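You operate a simulated robot arm through the tools that you are given. There is no shell and no other tool. Be economical: measure what you need, move in short steps, check, and stop when the job is done.

You run a simulated robot arm. Do the job below in one go: nothing can be reset, and whatever is moved stays where it is left.

JOB
Put things in order on the top of the sound table. At the end: the blue drying tin stands where the black filter (marked "ND 2") stood; the black small receiver stands where the black tally lamp (marked "2") stood; the black short lens stands where the blue drying tin stood; the black tally lamp from the top of the sound table stands where the black short lens stood; the black filter from the top of the sound table is in the grey pack tray; whatever was shut is shut again. Leave all else as you found it, and nothing knocked over.

The check looks at the end state, three seconds after you hand in, the way a careful person would. Anything else that was tipped, shoved, dropped, spilled or broken makes it a failure.

ROBOT AND FRAMES
A 7-joint arm with a two-finger parallel gripper, fixed in place. Base frame: the origin is at the foot of the arm, x ahead of it, y to its left, z up; the work surface is at about z = 0. Lengths are in mm, angles in degrees, forces in N, time in s.
With the tool pointing down near the work surface it reaches from about 220 to 580 mm from the base axis. Its first joint turns from -66.0 to 66.0 degrees. Payload 2.5 kg.
The TCP is the grasp point between the finger pads, 23 mm short of the fingertips. In the tool frame z runs along the fingers and y along their closing line. The gripper opens to 94 mm. The fingers are 38 mm wide and 10 mm thick; the gripper's body (54 by 96 mm) begins 39 mm behind the TCP.
Orientation is that of the tool frame in the base frame, as a unit quaternion [x, y, z, w]. With the fingers straight down and closing along the base's y, the tool's x points along the base's -x, its y along +y and its z along -z.

CONTROLS
- The arm moves only by the tool arm_command. Its argument "commands" is a list of rows, each a list of 7 numbers: the gripper command, from -1 (fully open) to 1 (shut), values between in proportion, then the shift along the tool's x, y, z in cm, then the turn, a rotation vector about the tool's x, y, z in degrees. In form: [[fingers, dx, dy, dz, rx, ry, rz], ...]. A call has 1 to 8 rows; each row is the pose to reach, as a shift and turn from the pose commanded when the call began, along the tool's axes at that moment. Each row takes 0.2 s and may step no farther than 50 mm and 8.6 degrees from the row before; otherwise, or with a gripper value out of range, the whole call is refused. A pose out of reach is approached as far as the arm can. The call stops where the force on the tool passes 40 N (or 10 N more than at its start, if that is more) or the arm is blocked; 0.2 s more then pass. Each finger travels about 108 mm/s and halts on what it meets, pressing with about 29 N; the grip force reading is that of the motor and also rises with nothing between the fingers. The clock runs only during rows and for 0.2 s after the last one: add rows that repeat a pose to give the fingers time. The reply holds the time, the measured pose of the TCP, the force on the tool along the base axes, the opening and the grip force, in the units named above and with some noise, and new pictures: "pictures" is both (left out), scene, wrist or none.
- Cameras (640 x 400 px; columns grow to the right, rows downward): "scene" is fixed at [110.6, -398.8, 552.7]; the picture's right is [0.89, -0.46, 0.00], its down [-0.23, -0.44, -0.87] and it looks along [0.40, 0.77, -0.50] (base axes); focal length 363 px, centre (320, 200). "wrist" rides on the gripper at [-39, 0, -44] in the tool frame; the picture's right is [0.00, -1.00, 0.00], its down [0.97, 0.00, -0.24] and it looks along [0.24, 0.00, 0.97] (tool axes); focal length 218 px, centre (320, 200).
- probe_pixels(camera, pixels): there is no depth. For up to 12 entries [column, row, z] of the newest picture of that camera ("zoom" is the newest enlarged one), the place [x, y] in the base frame at which the ray of that pixel passes the height z, good to about 2 mm. No time passes.
- close_up(camera, box): a new picture of the part [left, top, right, bottom] of that camera's present view, enlarged. No time passes.
- sign_off(): hands the job in; it is judged then, once.

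Work in short steps. Measure before you move; look again where a grasp or a placing could have gone wrong, and mend it. You have 80 turns and 120 pictures in all, those below and enlarged ones among them. Open the gripper and draw the arm clear of the work before you hand the job in, unless the task says otherwise; then end with one line.

The tools are called as a command line: name --pt "numbers of a row" for each row, then --argument value for the rest, lists and objects as JSON in quotes. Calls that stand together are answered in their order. arm_command: Moves the arm, as the interface text tells. Its arguments: {"type":"object","properties":{"commands":{"type":"array","items":{"type":"array","items":{"type":"number"}}},"pictures":{"type":"string","enum":["both","scene","wrist","none"]}},"required":["commands"]} The other tools are called the same way: probe_pixels (camera, pixels) gives the place at which the rays of pixels pass given heights; close_up (camera, box) takes an enlarged picture of a part of a camera's view; sign_off () hands the job in.

At the start:

```text
time: 0.0
tcp_pos: [340.2, 88.6, 335.0]
orientation: [0.0, 1.0, 0.0, 0.0]
contact_force: [-0.8, -0.6, -0.1]
gripper_width: 93.9
gripper_force: 0.1
```

scene: 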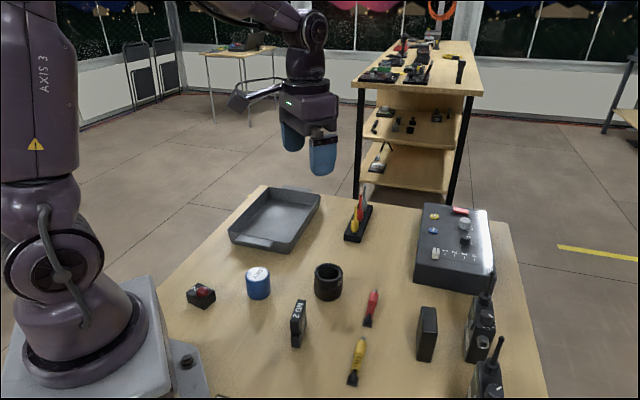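
wrist: 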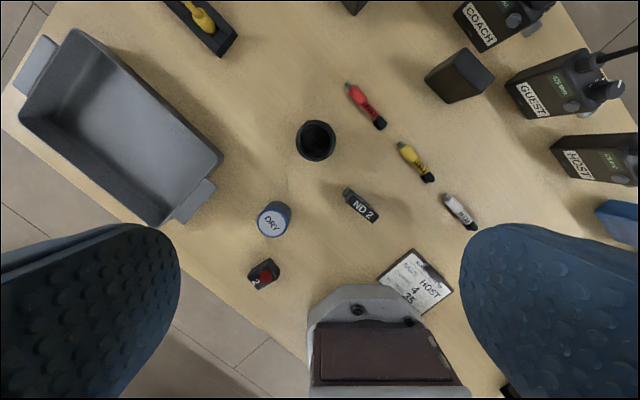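

The pictures show the tally lamp at scene (201,296), tin (258,283), lens (328,282), filter (298,323) and perhaps the receiver (427,334). I enlarge to confirm what each one is.

close_up --camera "scene" --box '[160, 220, 400, 370]'

close_up --camera "scene" --box '[340, 200, 560, 400]'

close_up --camera "wrist" --box '[220, 60, 500, 320]'

probe_pixels --camera "wrist" --pixels '[[272, 222, 35], [274, 218, 0], [361, 206, 30], [361, 206, 0], [316, 141, 40], [316, 145, 0], [264, 274, 20], [460, 75, 50], [460, 75, 0], [118, 130, 0]]'

```text
2.67 times, centred on (280, 295) of scene
```

zoom: 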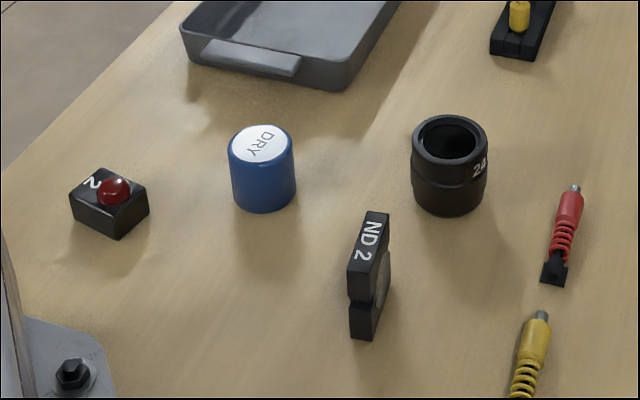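

```text
2.00 times, centred on (450, 300) of scene
```

zoom: 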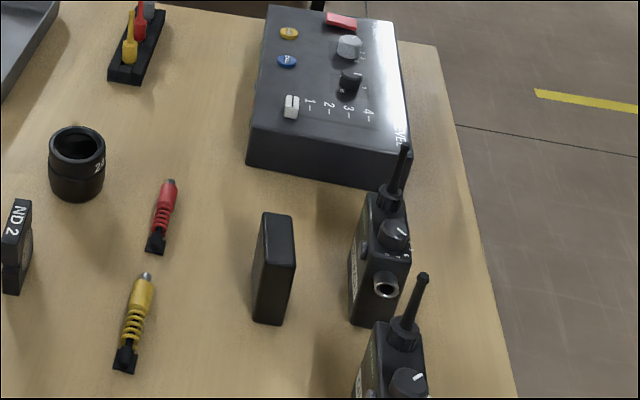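

```text
1.54 times, centred on (360, 190) of wrist
```

zoom: 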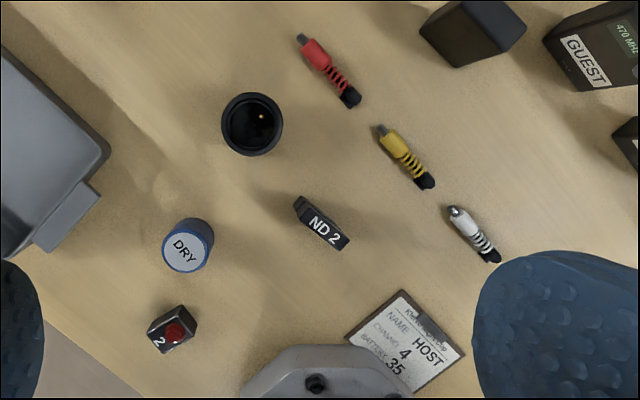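

```text
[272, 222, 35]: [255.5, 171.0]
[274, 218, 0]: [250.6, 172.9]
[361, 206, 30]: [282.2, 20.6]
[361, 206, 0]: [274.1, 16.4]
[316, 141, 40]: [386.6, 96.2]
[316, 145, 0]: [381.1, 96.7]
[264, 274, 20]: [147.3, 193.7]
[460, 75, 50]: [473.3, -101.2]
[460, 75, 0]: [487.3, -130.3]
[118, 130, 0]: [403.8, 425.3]
```

The plain black block (scene 427,334) and the labelled radios could both be receivers. I raise and shift the wrist view over the right side of the table to see them, along with what lies by the arm.

arm_command --pt "-1 0 -4 0 0 0 0" --pt "-1 0 -8 0 0 0 0" --pt "-1 0 -12 0 0 0 0" --pt "-1 0 -16 0 0 0 0" --pt "-1 0 -20 0 0 0 0" --pt "-1 0 -20 0 0 0 0"

close_up --camera "wrist" --box '[180, 0, 500, 200]'

close_up --camera "scene" --box '[340, 20, 500, 200]'

```text
time: 1.4
tcp_pos: [338.8, -109.6, 336.8]
orientation: [0.0, 1.0, -0.001, 0.0]
contact_force: [0.5, 1.1, 0.2]
gripper_width: 94.0
gripper_force: 0.0
```

scene: 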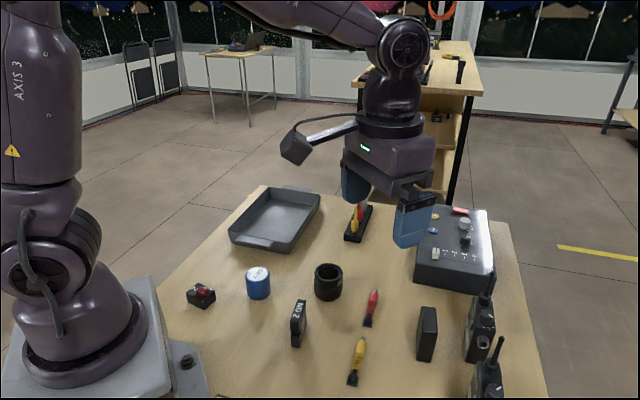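
wrist: 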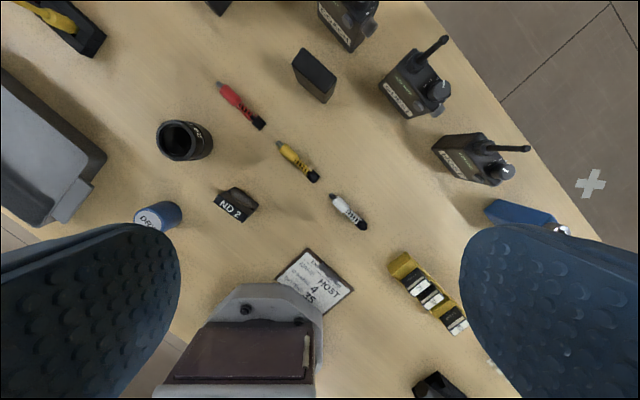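

```text
2.00 times, centred on (340, 100) of wrist
```

zoom: 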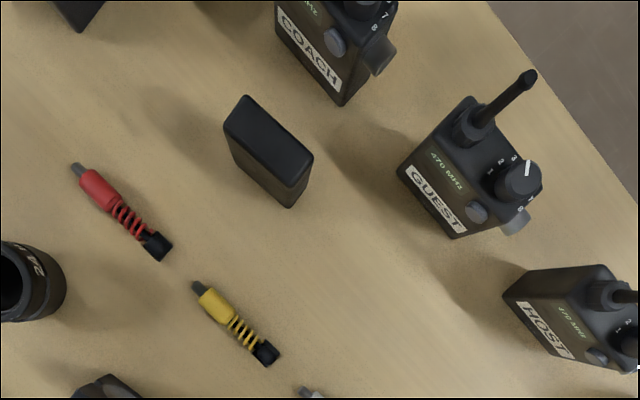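

```text
2.22 times, centred on (420, 110) of scene
```

zoom: 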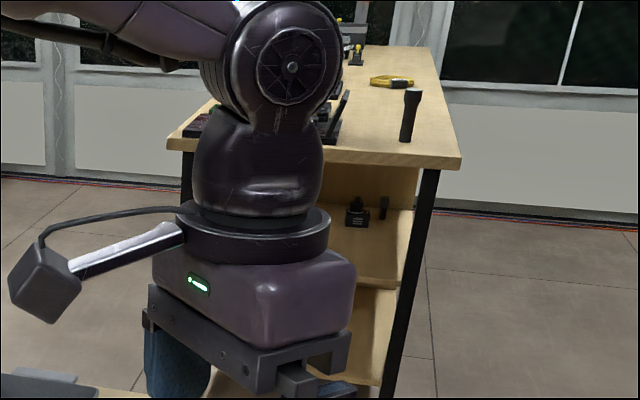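

A dark item peeks in at the wrist view's bottom (440,388). I move the view back and further right to see that corner.

arm_command --pt "-1 2 -4 0 0 0 0" --pt "-1 4 -8 0 0 0 0" --pt "-1 7 -11 0 0 0 0" --pt "-1 9 -14 0 0 0 0" --pt "-1 9 -14 0 0 0 0"

close_up --camera "wrist" --box '[160, 60, 480, 260]'

```text
time: 2.6
tcp_pos: [251.7, -251.4, 337.1]
orientation: [0.0, 1.0, 0.0, -0.001]
contact_force: [-0.7, 0.5, -0.1]
gripper_width: 94.1
gripper_force: 0.0
```

scene: 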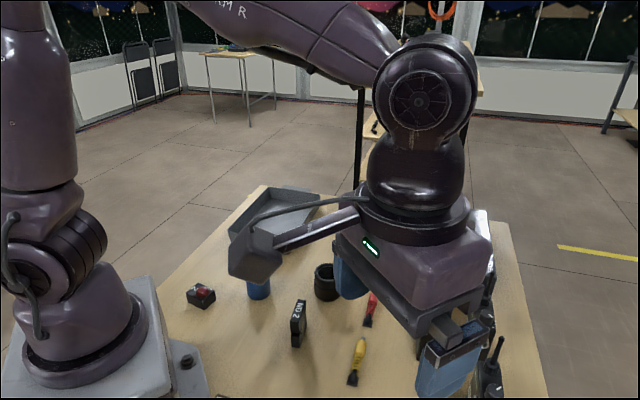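
wrist: 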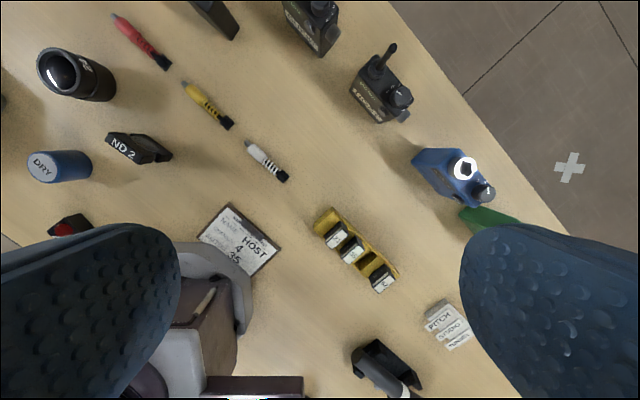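

```text
2.00 times, centred on (320, 160) of wrist
```

zoom: 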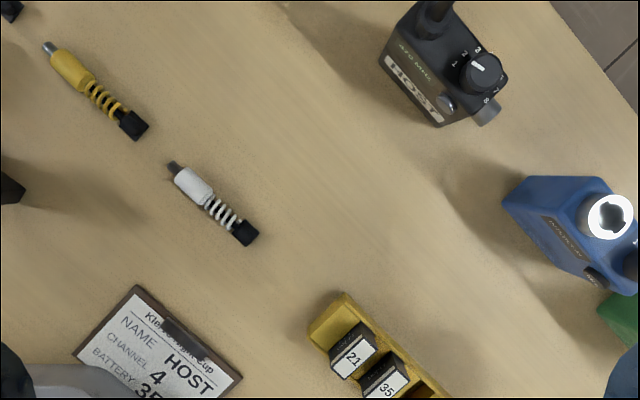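

That dark item is a microphone on a stand, so the plain block at scene (427,334) is the receiver. I go above the filter, at about (280,18), for an accurate look.

arm_command --pt "-1 -1 4.5 0 0 0 0" --pt "-1 -2 9 0 0 0 0" --pt "-1 -3 13.5 0 0 0 0" --pt "-1 -4 18 2 0 0 0" --pt "-1 -4.8 22.5 4 0 0 0" --pt "-1 -4.8 27 7 0 0 0" --pt "-1 -4.8 27 8 0 0 0" --pt "-1 -4.8 27 8 0 0 0"

close_up --camera "wrist" --box '[160, 60, 480, 260]'

```text
refused: row 4 steps farther than a row can; nothing moved
```

```text
2.00 times, centred on (320, 160) of wrist
```

zoom: 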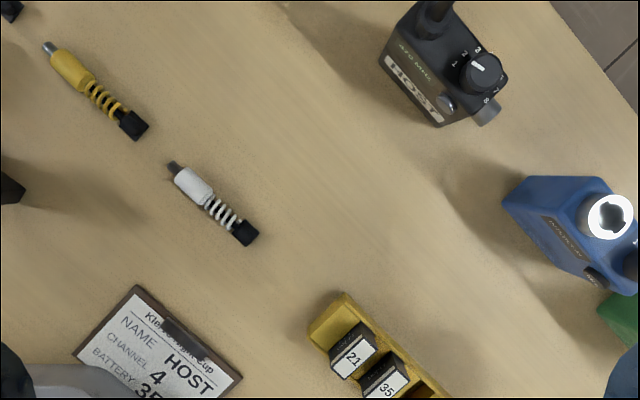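

The row step was too long; I repeat it with smaller steps.

arm_command --pt "-1 -0.8 4 1 0 0 0" --pt "-1 -1.6 8 2 0 0 0" --pt "-1 -2.4 12 3 0 0 0" --pt "-1 -3.2 16 4 0 0 0" --pt "-1 -4 20 5 0 0 0" --pt "-1 -4.4 24 6.5 0 0 0" --pt "-1 -4.8 27 8 0 0 0" --pt "-1 -4.8 27 8 0 0 0"

close_up --camera "wrist" --box '[240, 120, 440, 245]'

```text
time: 4.4
tcp_pos: [297.2, 20.8, 256.4]
orientation: [0.0, 1.0, 0.0, 0.0]
contact_force: [0.9, 0.7, 0.9]
gripper_width: 94.0
gripper_force: 0.1
```

scene: 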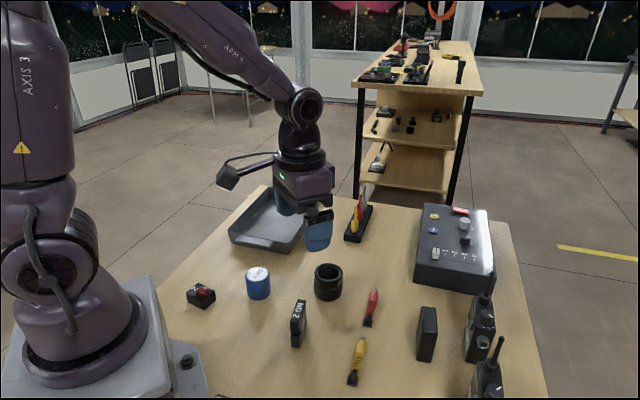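
wrist: 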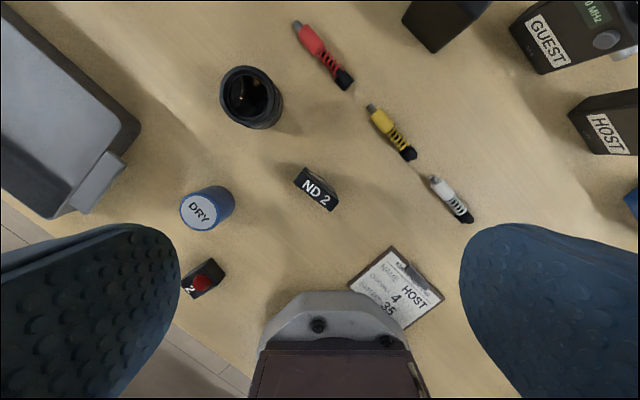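

```text
3.20 times, centred on (340, 182) of wrist
```

zoom: 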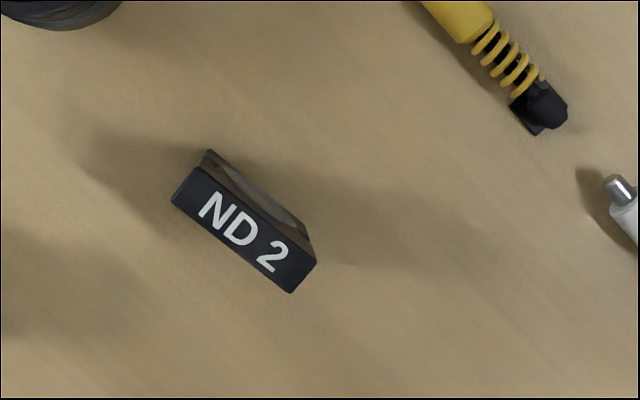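

I measure the filter's top corners in the zoom and its foot and top in the scene picture at several heights, to fix its height and yaw.

probe_pixels --camera "zoom" --pixels '[[193, 168, 50], [316, 262, 50], [291, 293, 50], [172, 202, 50], [193, 168, 40], [316, 262, 40], [291, 293, 40], [172, 202, 40], [209, 150, 0], [311, 240, 0]]'

probe_pixels --camera "scene" --pixels '[[291.2, 345.6, 0], [299.9, 347.9, 0], [290.5, 319.4, 40], [299.5, 322, 40], [290.5, 319.4, 50], [299.5, 322, 50], [297, 299, 40], [306, 300, 40]]'

```text
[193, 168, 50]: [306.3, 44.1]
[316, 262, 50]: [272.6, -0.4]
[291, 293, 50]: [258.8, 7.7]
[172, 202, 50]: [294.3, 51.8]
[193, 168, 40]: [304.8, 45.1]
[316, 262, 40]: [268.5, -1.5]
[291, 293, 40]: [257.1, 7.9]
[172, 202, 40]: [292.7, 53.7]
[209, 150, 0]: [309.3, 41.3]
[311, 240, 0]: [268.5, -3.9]
```

```text
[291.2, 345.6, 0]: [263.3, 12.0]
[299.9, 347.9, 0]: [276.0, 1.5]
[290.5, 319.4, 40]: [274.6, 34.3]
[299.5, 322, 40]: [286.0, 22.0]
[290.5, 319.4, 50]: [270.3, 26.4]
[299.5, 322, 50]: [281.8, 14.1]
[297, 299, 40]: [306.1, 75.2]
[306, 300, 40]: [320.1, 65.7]
```

The filter is about 53×17×70 mm, centred near (287,26), with its thin direction at −38°. I turn the gripper by 52° above it, go down partway, and look at the tray in the scene at the same time.

arm_command --pt "-1 0 0 0 0 0 -8" --pt "-1 0 0 0 0 0 -16" --pt "-1 -0.5 0.3 0 0 0 -24" --pt "-1 -0.5 0.5 1 0 0 -32" --pt "-1 0 0.6 2 0 0 -40" --pt "-1 1.1 0.6 3 0 0 -48" --pt "-1 1.1 0.6 4 0 0 -52" --pt "-1 1.1 0.6 4 0 0 -52"

close_up --camera "scene" --box '[210, 170, 370, 270]'

```text
time: 6.2
tcp_pos: [288.2, 25.8, 215.1]
orientation: [-0.44, 0.898, 0.0, -0.001]
contact_force: [-0.7, 0.3, 0.6]
gripper_width: 93.8
gripper_force: 0.0
```

scene: 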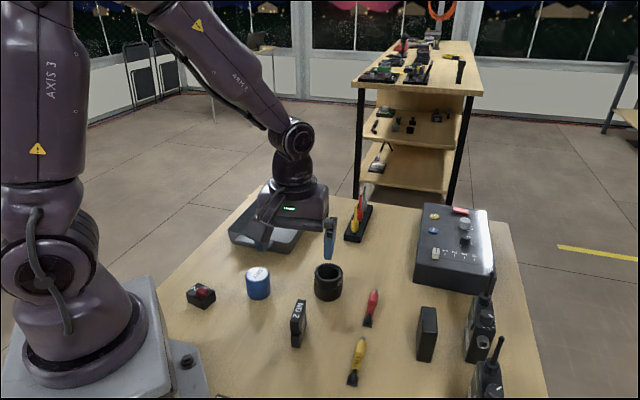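
wrist: 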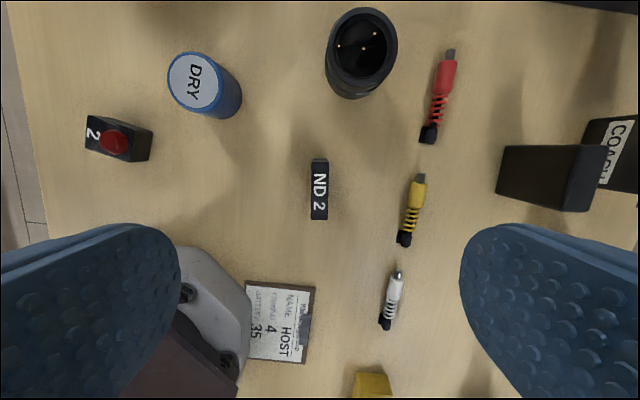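

```text
4.00 times, centred on (290, 220) of scene
```

zoom: 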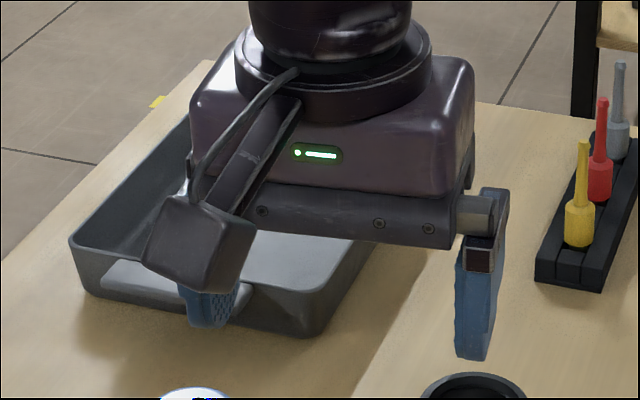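

The filter now sits square in the wrist view, columns 310–328 and rows 158–221. I probe its top and record the other objects from this view.

probe_pixels --camera "wrist" --pixels '[[310, 158, 70], [328, 158, 70], [328, 221, 70], [310, 221, 70], [192, 82, 50], [192, 82, 60], [363, 38, 50], [363, 38, 70], [115, 139, 25], [362, 95, 0], [222, 117, 0]]'

probe_pixels --camera "scene" --pixels '[[258, 273, 40], [258, 273, 50], [258, 299, 0], [328, 270, 40], [328, 270, 50], [328, 300, 0], [427, 362, 0], [416, 357, 0], [431, 362, 0], [427, 308, 60], [427, 308, 80], [201, 309, 0]]'

close_up --camera "wrist" --box '[60, 0, 420, 225]'

```text
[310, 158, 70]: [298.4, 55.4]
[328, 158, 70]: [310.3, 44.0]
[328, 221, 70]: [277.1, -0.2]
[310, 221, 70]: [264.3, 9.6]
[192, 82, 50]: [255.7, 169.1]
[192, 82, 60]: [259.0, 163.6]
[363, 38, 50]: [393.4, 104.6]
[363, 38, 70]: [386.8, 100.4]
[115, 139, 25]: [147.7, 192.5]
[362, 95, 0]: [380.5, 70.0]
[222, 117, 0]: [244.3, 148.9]
```

```text
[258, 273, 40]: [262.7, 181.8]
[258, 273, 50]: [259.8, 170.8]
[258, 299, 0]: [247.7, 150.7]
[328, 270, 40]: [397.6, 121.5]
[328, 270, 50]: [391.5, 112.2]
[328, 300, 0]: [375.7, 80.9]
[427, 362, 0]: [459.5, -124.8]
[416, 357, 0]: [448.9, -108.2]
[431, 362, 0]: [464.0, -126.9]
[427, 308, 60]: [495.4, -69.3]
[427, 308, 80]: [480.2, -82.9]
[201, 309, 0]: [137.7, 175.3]
```

```text
1.78 times, centred on (240, 112) of wrist
```

zoom: 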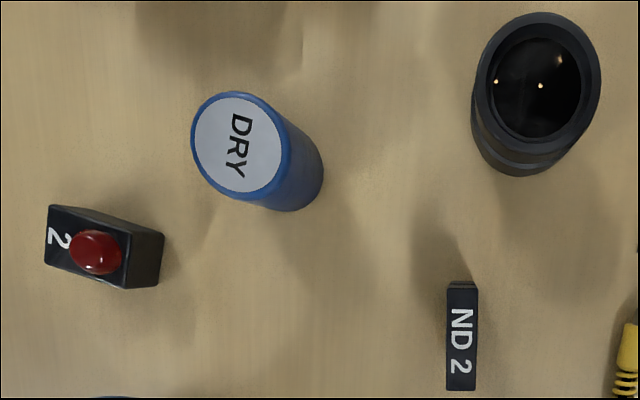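

The filter centre is (287.5, 27.2). I nudge 1.4 mm along tool y, go straight down to z≈50 and close.

arm_command --pt "-1 0 0.14 4 0 0 0" --pt "-1 0 0.14 8 0 0 0" --pt "-1 0 0.14 12 0 0 0" --pt "-1 0 0.14 15 0 0 0" --pt "-1 0 0.14 16.5 0 0 0" --pt "-1 0 0.14 16.5 0 0 0" --pictures "wrist"

arm_command --pt "0.2 0 0 0 0 0 0" --pt "0.6 0 0 0 0 0 0" --pt "1 0 0 0 0 0 0" --pt "1 0 0 0 0 0 0" --pt "1 0 0 0 0 0 0" --pictures "both"

```text
time: 7.6
tcp_pos: [286.4, 25.4, 50.7]
orientation: [-0.439, 0.899, 0.0, 0.0]
contact_force: [-0.6, 0.3, 0.0]
gripper_width: 94.0
gripper_force: 0.1
```

wrist: 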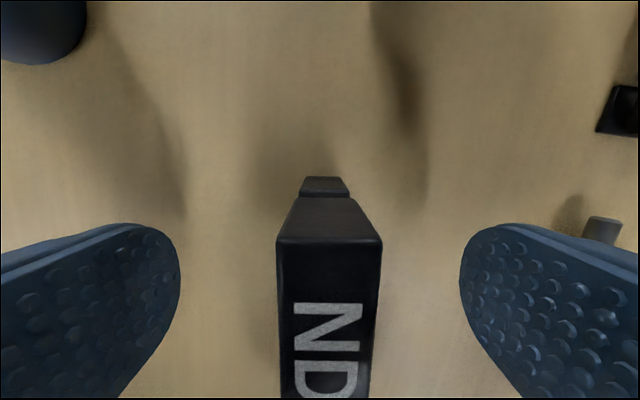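

```text
time: 8.8
tcp_pos: [286.6, 25.9, 52.3]
orientation: [-0.438, 0.899, -0.001, -0.001]
contact_force: [-1.0, -1.0, -0.6]
gripper_width: 15.9
gripper_force: 29.0
```

scene: 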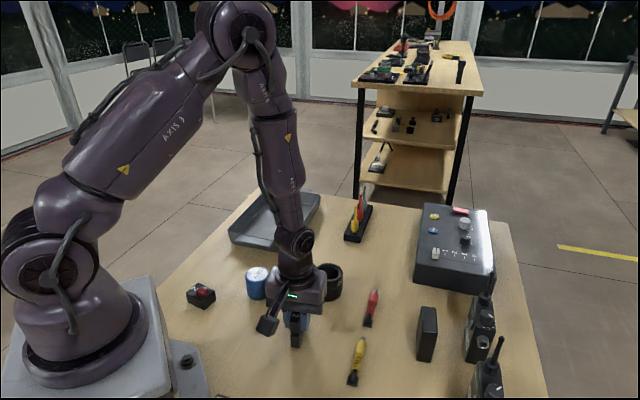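
wrist: 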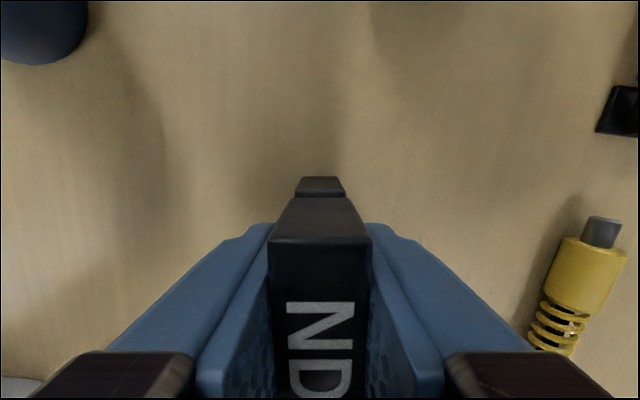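

Filter held, opening 15.9 mm, with its foot at z=0 when the TCP is at about 51.5. I lift it straight up and move toward the tray for a look.

arm_command --pt "1 0 0 -3 0 0 0" --pt "1 0 0 -7 0 0 0" --pt "1 0 0 -11 0 0 0" --pt "1 0 0 -15 0 0 0" --pt "1 0 0 -19 0 0 0" --pt "1 0 0 -19 0 0 0"

close_up --camera "scene" --box '[210, 170, 370, 270]'

```text
time: 10.2
tcp_pos: [285.9, 25.4, 241.1]
orientation: [-0.437, 0.899, 0.001, 0.0]
contact_force: [-0.3, 0.4, -0.5]
gripper_width: 15.7
gripper_force: 29.0
```

scene: 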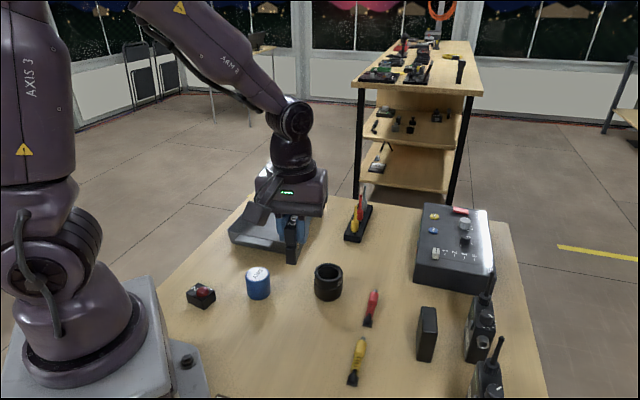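
wrist: 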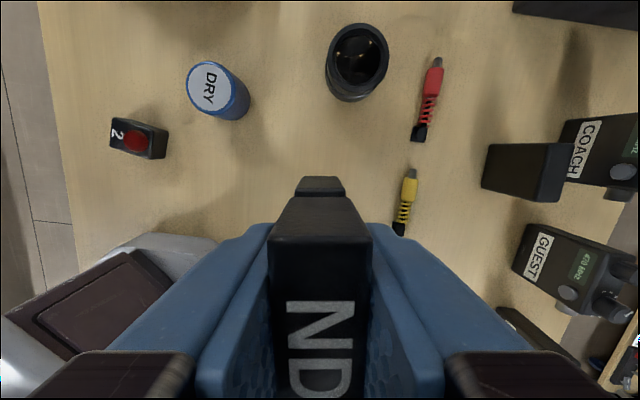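

```text
4.00 times, centred on (290, 220) of scene
```

zoom: 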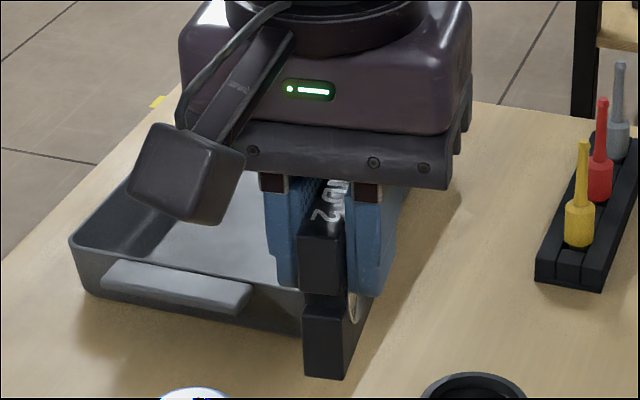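

I measure the tray's near corners and edges in the first scene geometry (same fixed camera) to choose a reachable spot inside it.

probe_pixels --camera "scene" --pixels '[[227.5, 230, 40], [287, 253.5, 0], [289, 243, 40], [230.5, 243, 0], [270, 187, 40], [320, 192, 40], [253, 238, 35], [283, 237, 5], [240, 228, 5], [310, 196, 5], [318, 205, 0]]'

```text
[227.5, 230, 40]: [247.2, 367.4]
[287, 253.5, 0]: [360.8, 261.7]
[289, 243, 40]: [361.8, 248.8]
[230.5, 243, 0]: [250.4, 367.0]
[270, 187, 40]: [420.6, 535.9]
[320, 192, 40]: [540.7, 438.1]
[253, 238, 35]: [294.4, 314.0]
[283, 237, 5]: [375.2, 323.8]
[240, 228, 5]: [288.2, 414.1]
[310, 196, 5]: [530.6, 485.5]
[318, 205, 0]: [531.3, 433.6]
```

The tray is about 155×245 mm with its near edge from (249,367) to (361,256), and the spot (350,358) lies inside and in reach. I carry the filter there high up.

arm_command --pt "1 -3.76 1.93 0 0 0 0" --pt "1 -7.52 3.86 0 0 0 0" --pt "1 -11.28 5.79 0 0 0 0" --pt "1 -15.04 7.72 0 0 0 0" --pt "1 -18.8 9.66 0 0 0 0" --pt "1 -22.56 11.59 0 0 0 0" --pt "1 -26.3 13.5 0 0 0 0" --pt "1 -30.08 15.45 0 0 0 0"

close_up --camera "scene" --box '[190, 130, 350, 270]'

```text
time: 12.0
tcp_pos: [350.6, 358.1, 241.2]
orientation: [-0.439, 0.899, 0.001, 0.001]
contact_force: [0.3, -0.6, -0.7]
gripper_width: 15.5
gripper_force: 29.0
```

scene: 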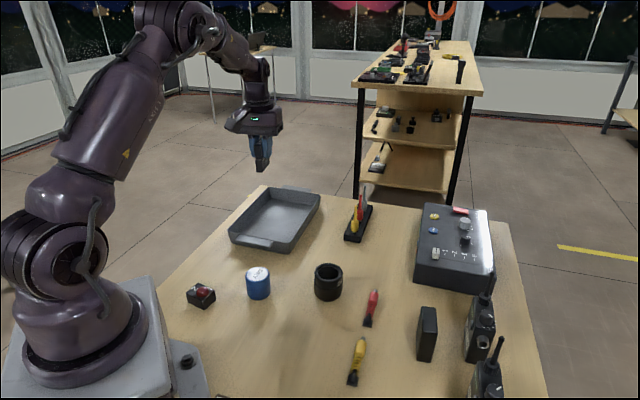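
wrist: 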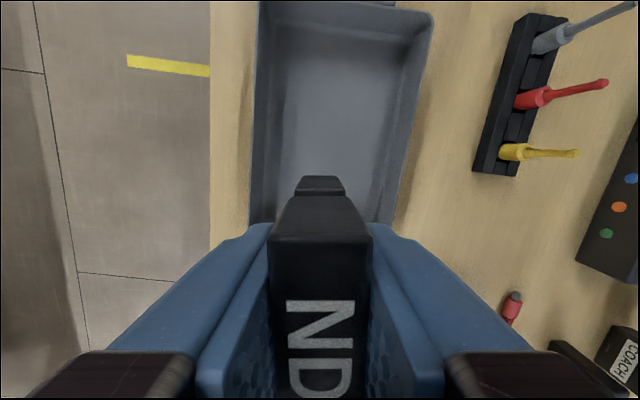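

```text
2.86 times, centred on (270, 200) of scene
```

zoom: 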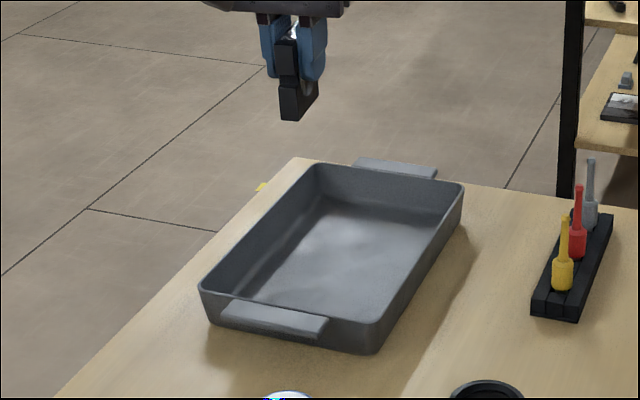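

Before lowering I check the tray floor near the near wall in this zoom, to be sure the filter clears it.

probe_pixels --camera "zoom" --pixels '[[316, 300, 3], [250, 290, 3], [370, 318, 3], [310, 304, 3], [320, 205, 3], [440, 215, 3], [370, 350, 0], [210, 322, 0], [368, 322, 40], [200, 286, 40], [368, 322, 50], [330, 265, 3]]'

```text
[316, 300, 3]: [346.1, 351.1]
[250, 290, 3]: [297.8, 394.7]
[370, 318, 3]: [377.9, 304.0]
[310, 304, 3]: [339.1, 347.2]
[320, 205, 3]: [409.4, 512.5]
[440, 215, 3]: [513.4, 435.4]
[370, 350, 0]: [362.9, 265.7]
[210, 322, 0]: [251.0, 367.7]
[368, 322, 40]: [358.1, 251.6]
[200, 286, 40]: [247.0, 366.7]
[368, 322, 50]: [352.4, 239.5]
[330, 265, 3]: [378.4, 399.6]
```

The landing spot is about 59 mm inside the near edge and laterally centred, which clears the walls. I lower to z≈60 first.

arm_command --pt "1 0 0 4 0 0 0" --pt "1 0 0 8 0 0 0" --pt "1 0 0 12 0 0 0" --pt "1 0 0 15 0 0 0" --pt "1 0 0 17 0 0 0" --pt "1 0 0 18.1 0 0 0" --pt "1 0 0 18.1 0 0 0" --pictures "scene"

close_up --camera "scene" --box '[190, 130, 350, 270]'

```text
time: 13.6
tcp_pos: [349.3, 359.3, 60.3]
orientation: [-0.439, 0.899, -0.001, 0.0]
contact_force: [0.3, 0.0, -0.2]
gripper_width: 15.5
gripper_force: 28.8
```

scene: 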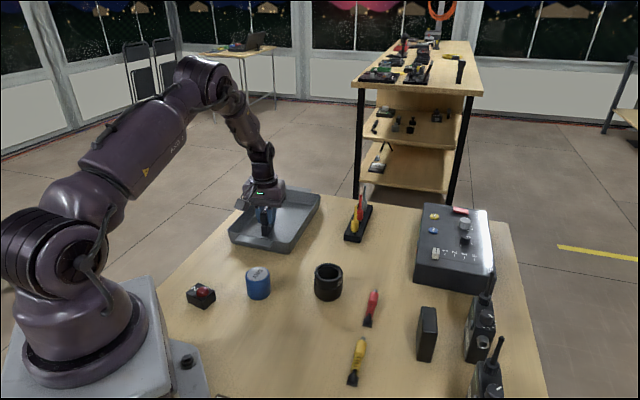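

```text
2.86 times, centred on (270, 200) of scene
```

zoom: 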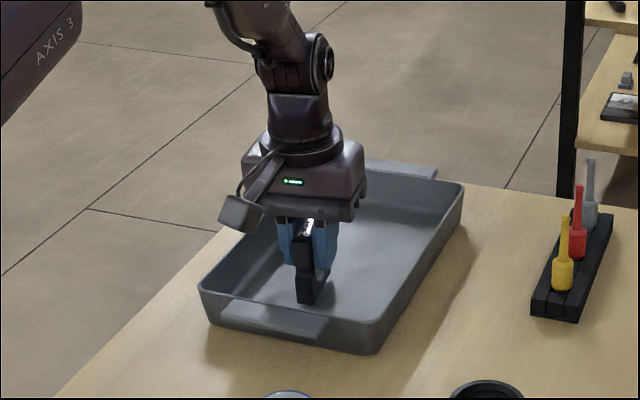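

The foot is inside the tray and about 8 mm above its base. I lower in small steps until there is contact.

arm_command --pt "1 0 0 0.2 0 0 0" --pt "1 0 0 0.4 0 0 0" --pt "1 0 0 0.5 0 0 0" --pt "1 0 0 0.6 0 0 0" --pictures "none"

```text
time: 14.6
tcp_pos: [349.0, 358.9, 54.5]
orientation: [-0.439, 0.899, -0.001, 0.001]
contact_force: [-1.9, -2.9, 9.6]
gripper_width: 15.7
gripper_force: 28.8
```

The force is 9.6 N upward, so the filter is resting on the floor. I open gradually to about 50 mm, wait, then lift.

arm_command --pt "0.4 0 0 0 0 0 0" --pt "0.1 0 0 0 0 0 0" --pt "-0.1 0 0 0 0 0 0" --pt "-0.1 0 0 -1 0 0 0" --pt "-0.1 0 0 -5 0 0 0" --pt "-0.1 0 0 -10 0 0 0" --pt "-0.1 0 0 -14.5 0 0 0" --pt "-0.1 0 0 -18 0 0 0"

close_up --camera "scene" --box '[190, 130, 350, 270]'

```text
time: 16.4
tcp_pos: [347.4, 357.6, 235.9]
orientation: [-0.438, 0.899, 0.0, 0.001]
contact_force: [0.8, -0.5, 0.1]
gripper_width: 51.6
gripper_force: 0.0
```

scene: 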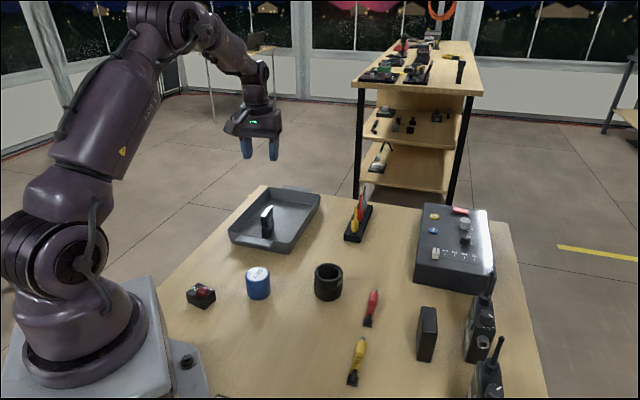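
wrist: 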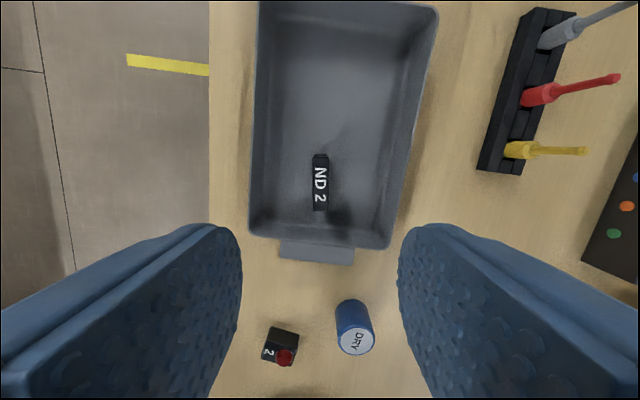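

```text
2.86 times, centred on (270, 200) of scene
```

zoom: 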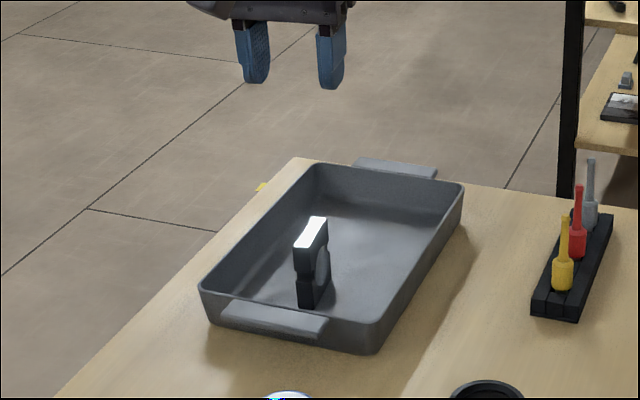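

The filter stands upright in the tray. Next I move above the tin at about (257.5,168), fully opening on the way.

arm_command --pt "-0.5 4.1 -0.93 0 0 0 0" --pt "-1 8.2 -1.86 0 0 0 0" --pt "-1 12.3 -2.79 0 0 0 0" --pt "-1 16.4 -3.7 0 0 0 0" --pt "-1 20.5 -4.64 0.5 0 0 0" --pt "-1 20.5 -4.64 2 0 0 0" --pt "-1 20.5 -4.64 2 0 0 0" --pictures "wrist"

close_up --camera "wrist" --box '[200, 100, 440, 250]'

```text
time: 18.0
tcp_pos: [259.4, 168.0, 213.3]
orientation: [-0.439, 0.899, 0.001, -0.001]
contact_force: [0.8, -0.3, 1.0]
gripper_width: 94.0
gripper_force: 0.2
```

wrist: 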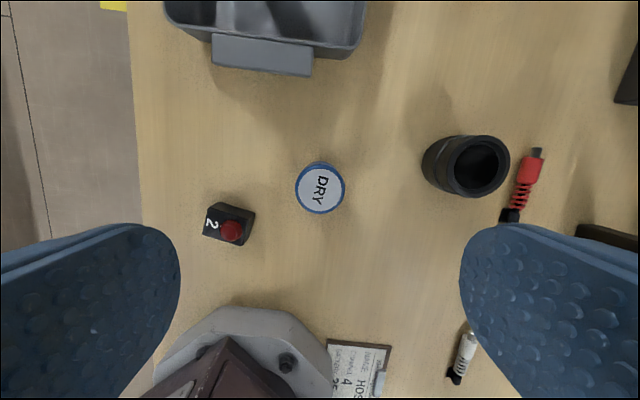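

```text
2.67 times, centred on (320, 175) of wrist
```

zoom: 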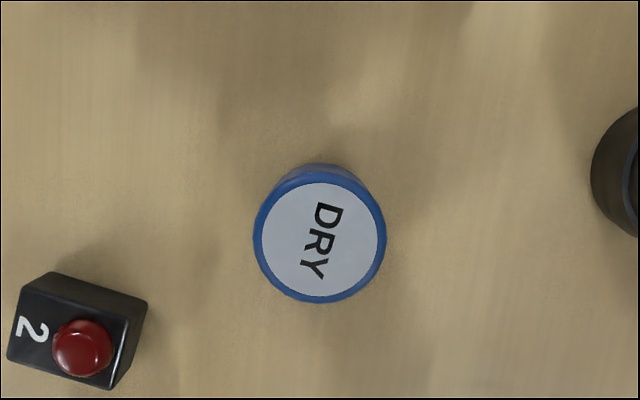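

The tin's top centre is at zoom (320,237), about 46 mm across. I probe it with the lamp and lens.

probe_pixels --camera "zoom" --pixels '[[320, 237, 53], [254, 237, 53], [385, 237, 53], [320, 164, 0], [320, 300, 53], [82, 340, 25], [38, 385, 20]]'

probe_pixels --camera "wrist" --pixels '[[478, 166, 60], [447, 160, 0], [205, 236, 20], [238, 245, 20], [253, 213, 20], [217, 204, 20]]'

```text
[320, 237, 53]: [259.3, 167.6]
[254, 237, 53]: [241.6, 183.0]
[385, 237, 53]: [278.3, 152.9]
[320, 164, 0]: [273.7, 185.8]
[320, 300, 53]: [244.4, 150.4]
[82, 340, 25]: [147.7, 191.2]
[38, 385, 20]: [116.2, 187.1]
```

```text
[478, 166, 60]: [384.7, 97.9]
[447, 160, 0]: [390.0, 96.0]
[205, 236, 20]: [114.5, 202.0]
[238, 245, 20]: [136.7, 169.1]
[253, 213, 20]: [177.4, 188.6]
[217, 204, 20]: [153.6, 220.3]
```

The tin is centred at (259.3,167.6), right under the TCP. I go down to z≈36 and close.

arm_command --pt "-1 0 0 4 0 0 0" --pt "-1 0 0 8 0 0 0" --pt "-1 0 0 12 0 0 0" --pt "-1 0 0 15 0 0 0" --pt "-1 0 0 17.7 0 0 0" --pt "-1 0 0 17.7 0 0 0" --pictures "none"

arm_command --pt "-0.4 0 0 0 0 0 0" --pt "0 0 0 0 0 0 0" --pt "0.5 0 0 0 0 0 0" --pt "1 0 0 0 0 0 0" --pt "1 0 0 0 0 0 0" --pictures "wrist"

```text
time: 19.4
tcp_pos: [260.1, 168.5, 37.3]
orientation: [-0.438, 0.899, 0.0, 0.0]
contact_force: [-0.4, 0.2, 0.2]
gripper_width: 93.9
gripper_force: 0.1
```

```text
time: 20.6
tcp_pos: [258.9, 168.2, 37.0]
orientation: [-0.439, 0.899, 0.0, 0.001]
contact_force: [-0.3, -0.2, -0.5]
gripper_width: 48.3
gripper_force: 29.2
```

wrist: 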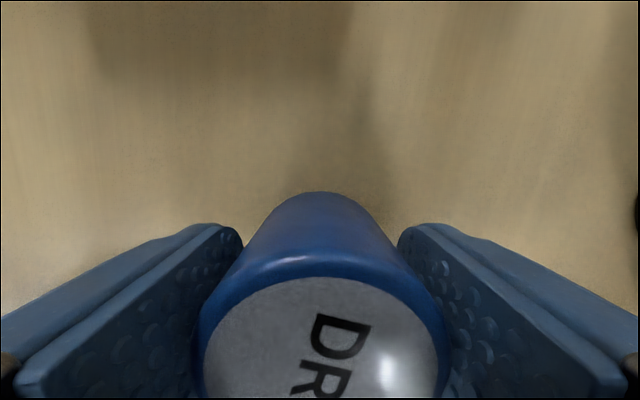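

Tin held at 48.3 mm. I lift 90 mm and carry it over the filter's old spot (287,26.5), about 110 mm up.

arm_command --pt "1 0 0 -4 0 0 0" --pt "1 0 0 -8 0 0 0" --pt "1 2.3 -2.7 -9 0 0 0" --pt "1 4.7 -5.5 -9 0 0 0" --pt "1 7 -8.2 -9 0 0 0" --pt "1 9.4 -10.95 -9 0 0 0" --pt "1 9.4 -10.95 -9 0 0 0" --pictures "scene"

```text
time: 22.2
tcp_pos: [288.9, 25.9, 124.7]
orientation: [-0.439, 0.898, 0.0, 0.0]
contact_force: [0.4, 0.0, 0.8]
gripper_width: 0.2
gripper_force: 28.7
```

scene: 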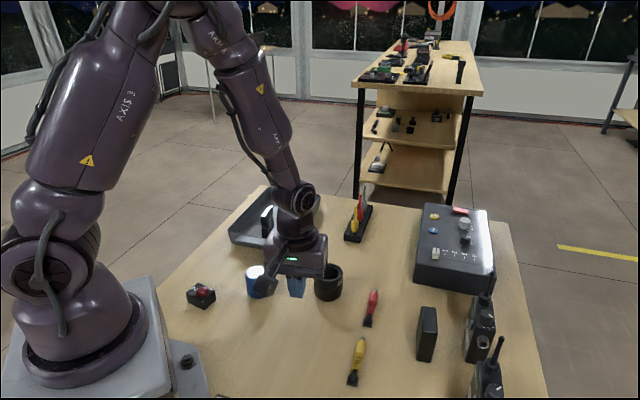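

The opening reads 0.2 mm: the tin slipped out and appears to stand near its place (258,283). I look closely at it.

close_up --camera "scene" --box '[180, 230, 340, 330]'

arm_command --pt "1 0 0 -4 0 0 0" --pt "1 -2.3 2.7 -7 0 0 0" --pt "1 -4.7 5.5 -8 0 0 0" --pt "1 -7 8.2 -8.8 0 0 0" --pt "-0.5 -9.4 10.95 -8.8 0 0 0" --pt "-1 -9.4 10.95 -8.8 0 0 0" --pt "-1 -9.4 10.95 -8.8 0 0 0" --pictures "both"

close_up --camera "wrist" --box '[200, 100, 440, 250]'

```text
4.00 times, centred on (260, 280) of scene
```

zoom: 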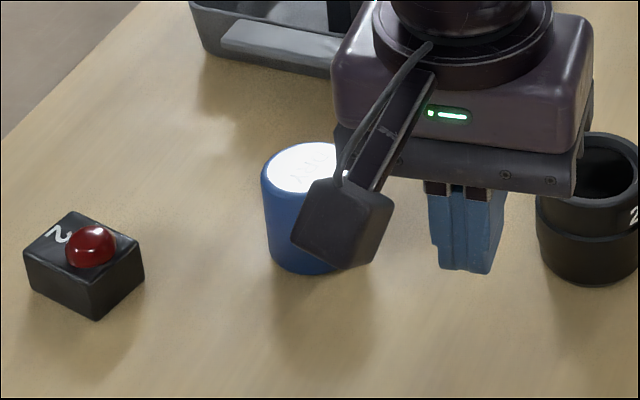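

```text
time: 23.8
tcp_pos: [260.9, 167.5, 215.1]
orientation: [-0.439, 0.899, 0.001, 0.0]
contact_force: [0.2, 0.3, -0.2]
gripper_width: 94.0
gripper_force: 0.1
```

scene: 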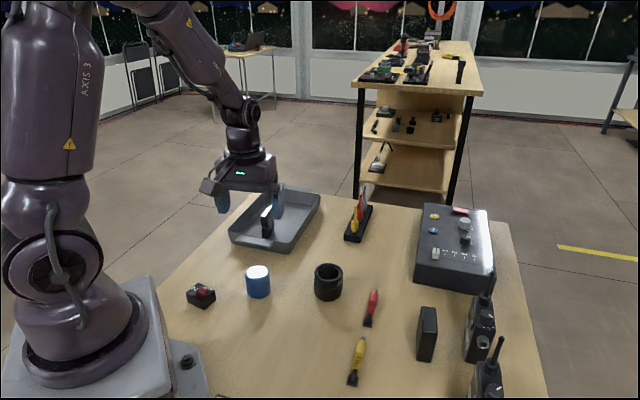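
wrist: 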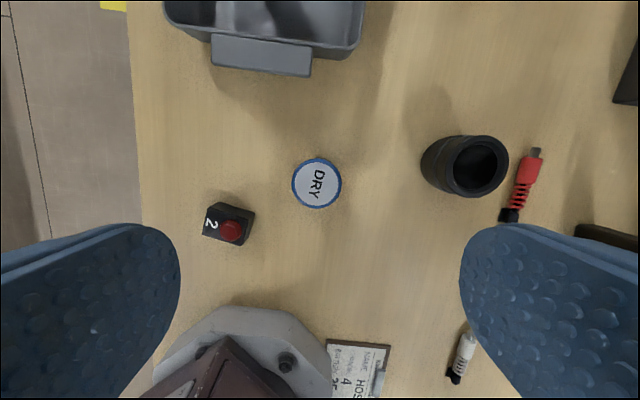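

```text
2.67 times, centred on (320, 175) of wrist
```

zoom: 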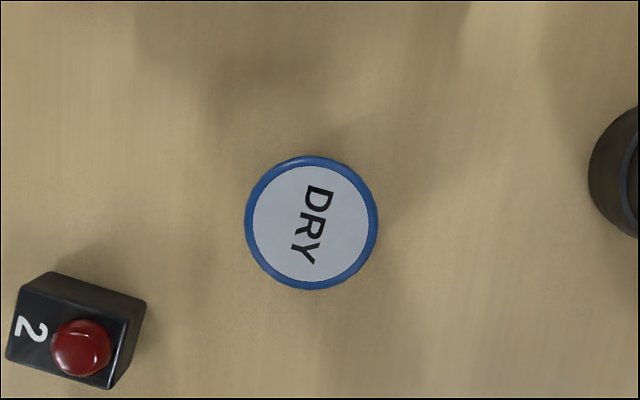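

The tin's side is no longer visible from above and its lid reflects differently, so it may be tilted or its lid may have moved. I enlarge the scene view.

close_up --camera "scene" --box '[226, 252, 290, 308]'

close_up --camera "wrist" --box '[276, 144, 356, 224]'

```text
7.14 times, centred on (258, 280) of scene
```

zoom: 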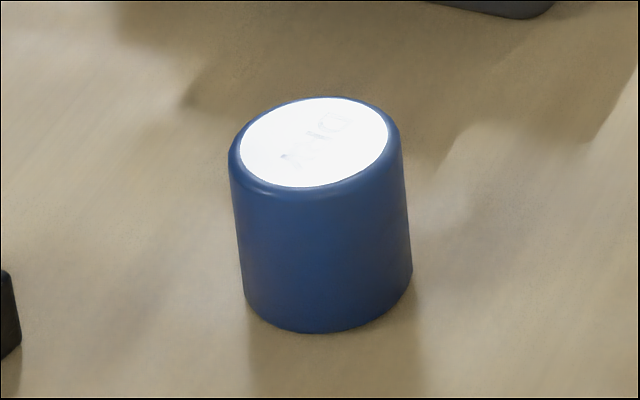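

```text
5.00 times, centred on (316, 184) of wrist
```

zoom: 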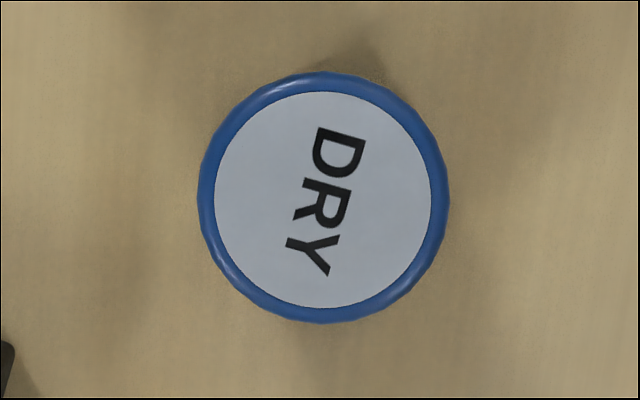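

The tin looks slightly tilted, perhaps still rocking. I let a second pass without moving and look again.

arm_command --pt "-1 0 0 0 0 0 0" --pt "-1 0 0 0 0 0 0" --pt "-1 0 0 0 0 0 0" --pt "-1 0 0 0 0 0 0" --pt "-1 0 0 0 0 0 0" --pictures "none"

close_up --camera "scene" --box '[226, 252, 290, 308]'

close_up --camera "wrist" --box '[200, 100, 440, 250]'

```text
time: 25.0
tcp_pos: [260.8, 168.6, 214.8]
orientation: [-0.439, 0.898, -0.001, 0.0]
contact_force: [-0.1, -0.7, -0.8]
gripper_width: 94.2
gripper_force: 0.0
```

```text
7.14 times, centred on (258, 280) of scene
```

zoom: 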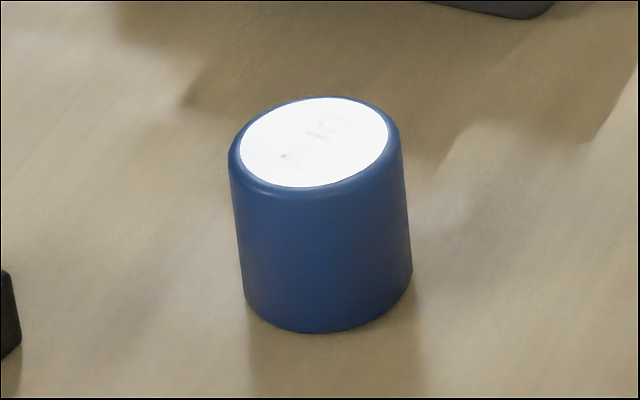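

```text
2.67 times, centred on (320, 175) of wrist
```

zoom: 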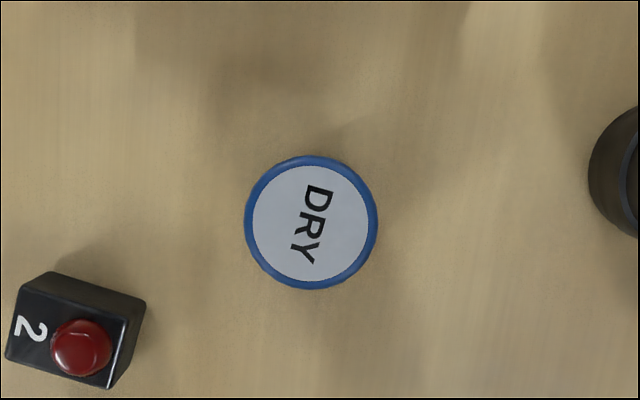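

It stands still; its edges point to the vertical vanishing point, so it is about upright and moved a few mm. I probe its place before regripping lower.

probe_pixels --camera "zoom" --pixels '[[311, 222, 53], [245, 222, 53], [378, 222, 53], [311, 156, 53], [311, 289, 53], [311, 222, 58]]'

close_up --camera "scene" --box '[160, 220, 400, 370]'

```text
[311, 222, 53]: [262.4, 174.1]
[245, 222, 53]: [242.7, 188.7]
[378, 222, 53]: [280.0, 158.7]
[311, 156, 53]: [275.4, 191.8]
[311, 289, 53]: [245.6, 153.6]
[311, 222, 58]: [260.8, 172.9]
```

```text
2.67 times, centred on (280, 295) of scene
```

zoom: 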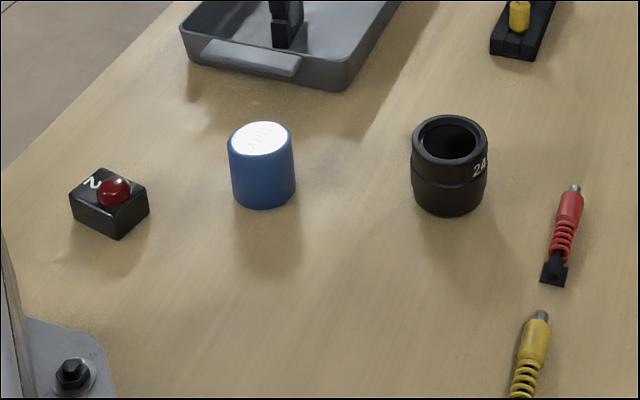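

The tin moved to about (262,173.5), upright. I regrip lower (z≈30) with the pads centred, and will lift very slowly while watching the opening.

arm_command --pt "-1 -0.5 0.21 4 0 0 0" --pt "-1 -0.5 0.21 8 0 0 0" --pt "-1 -0.5 0.21 12 0 0 0" --pt "-1 -0.5 0.21 15 0 0 0" --pt "-1 -0.5 0.21 17.5 0 0 0" --pt "-1 -0.5 0.21 18.5 0 0 0" --pt "-1 -0.5 0.21 18.5 0 0 0" --pictures "none"

arm_command --pt "-0.4 0 0 0 0 0 0" --pt "0 0 0 0 0 0 0" --pt "0.5 0 0 0 0 0 0" --pt "1 0 0 0 0 0 0" --pt "1 0 0 0 0 0 0" --pictures "none"

arm_command --pt "1 0 0 -0.2 0 0 0" --pt "1 0 0 -0.4 0 0 0" --pt "1 0 0 -0.6 0 0 0" --pt "1 0 0 -0.8 0 0 0" --pt "1 0 0 -1 0 0 0" --pictures "scene"

close_up --camera "scene" --box '[206, 232, 318, 318]'

```text
time: 26.6
tcp_pos: [259.4, 174.7, 30.3]
orientation: [-0.438, 0.899, 0.0, -0.001]
contact_force: [0.5, 0.2, -0.6]
gripper_width: 93.9
gripper_force: 0.0
```

```text
time: 27.8
tcp_pos: [260.0, 173.6, 29.8]
orientation: [-0.438, 0.899, 0.0, 0.001]
contact_force: [-0.6, 0.6, 0.1]
gripper_width: 48.5
gripper_force: 29.3
```

```text
time: 29.0
tcp_pos: [260.0, 172.7, 40.3]
orientation: [-0.439, 0.899, 0.0, 0.0]
contact_force: [-0.2, 0.2, -0.6]
gripper_width: 48.7
gripper_force: 29.1
```

scene: 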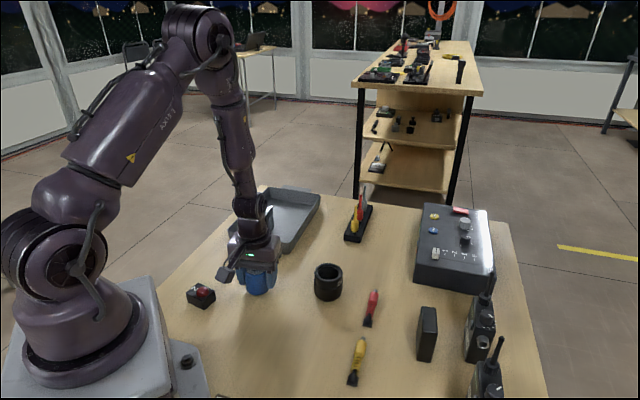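

```text
4.65 times, centred on (262, 275) of scene
```

zoom: 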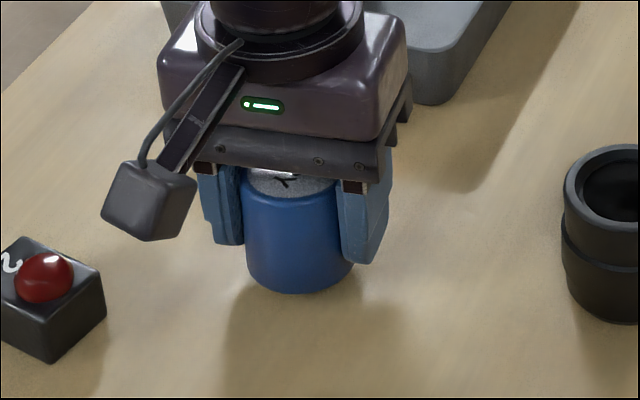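

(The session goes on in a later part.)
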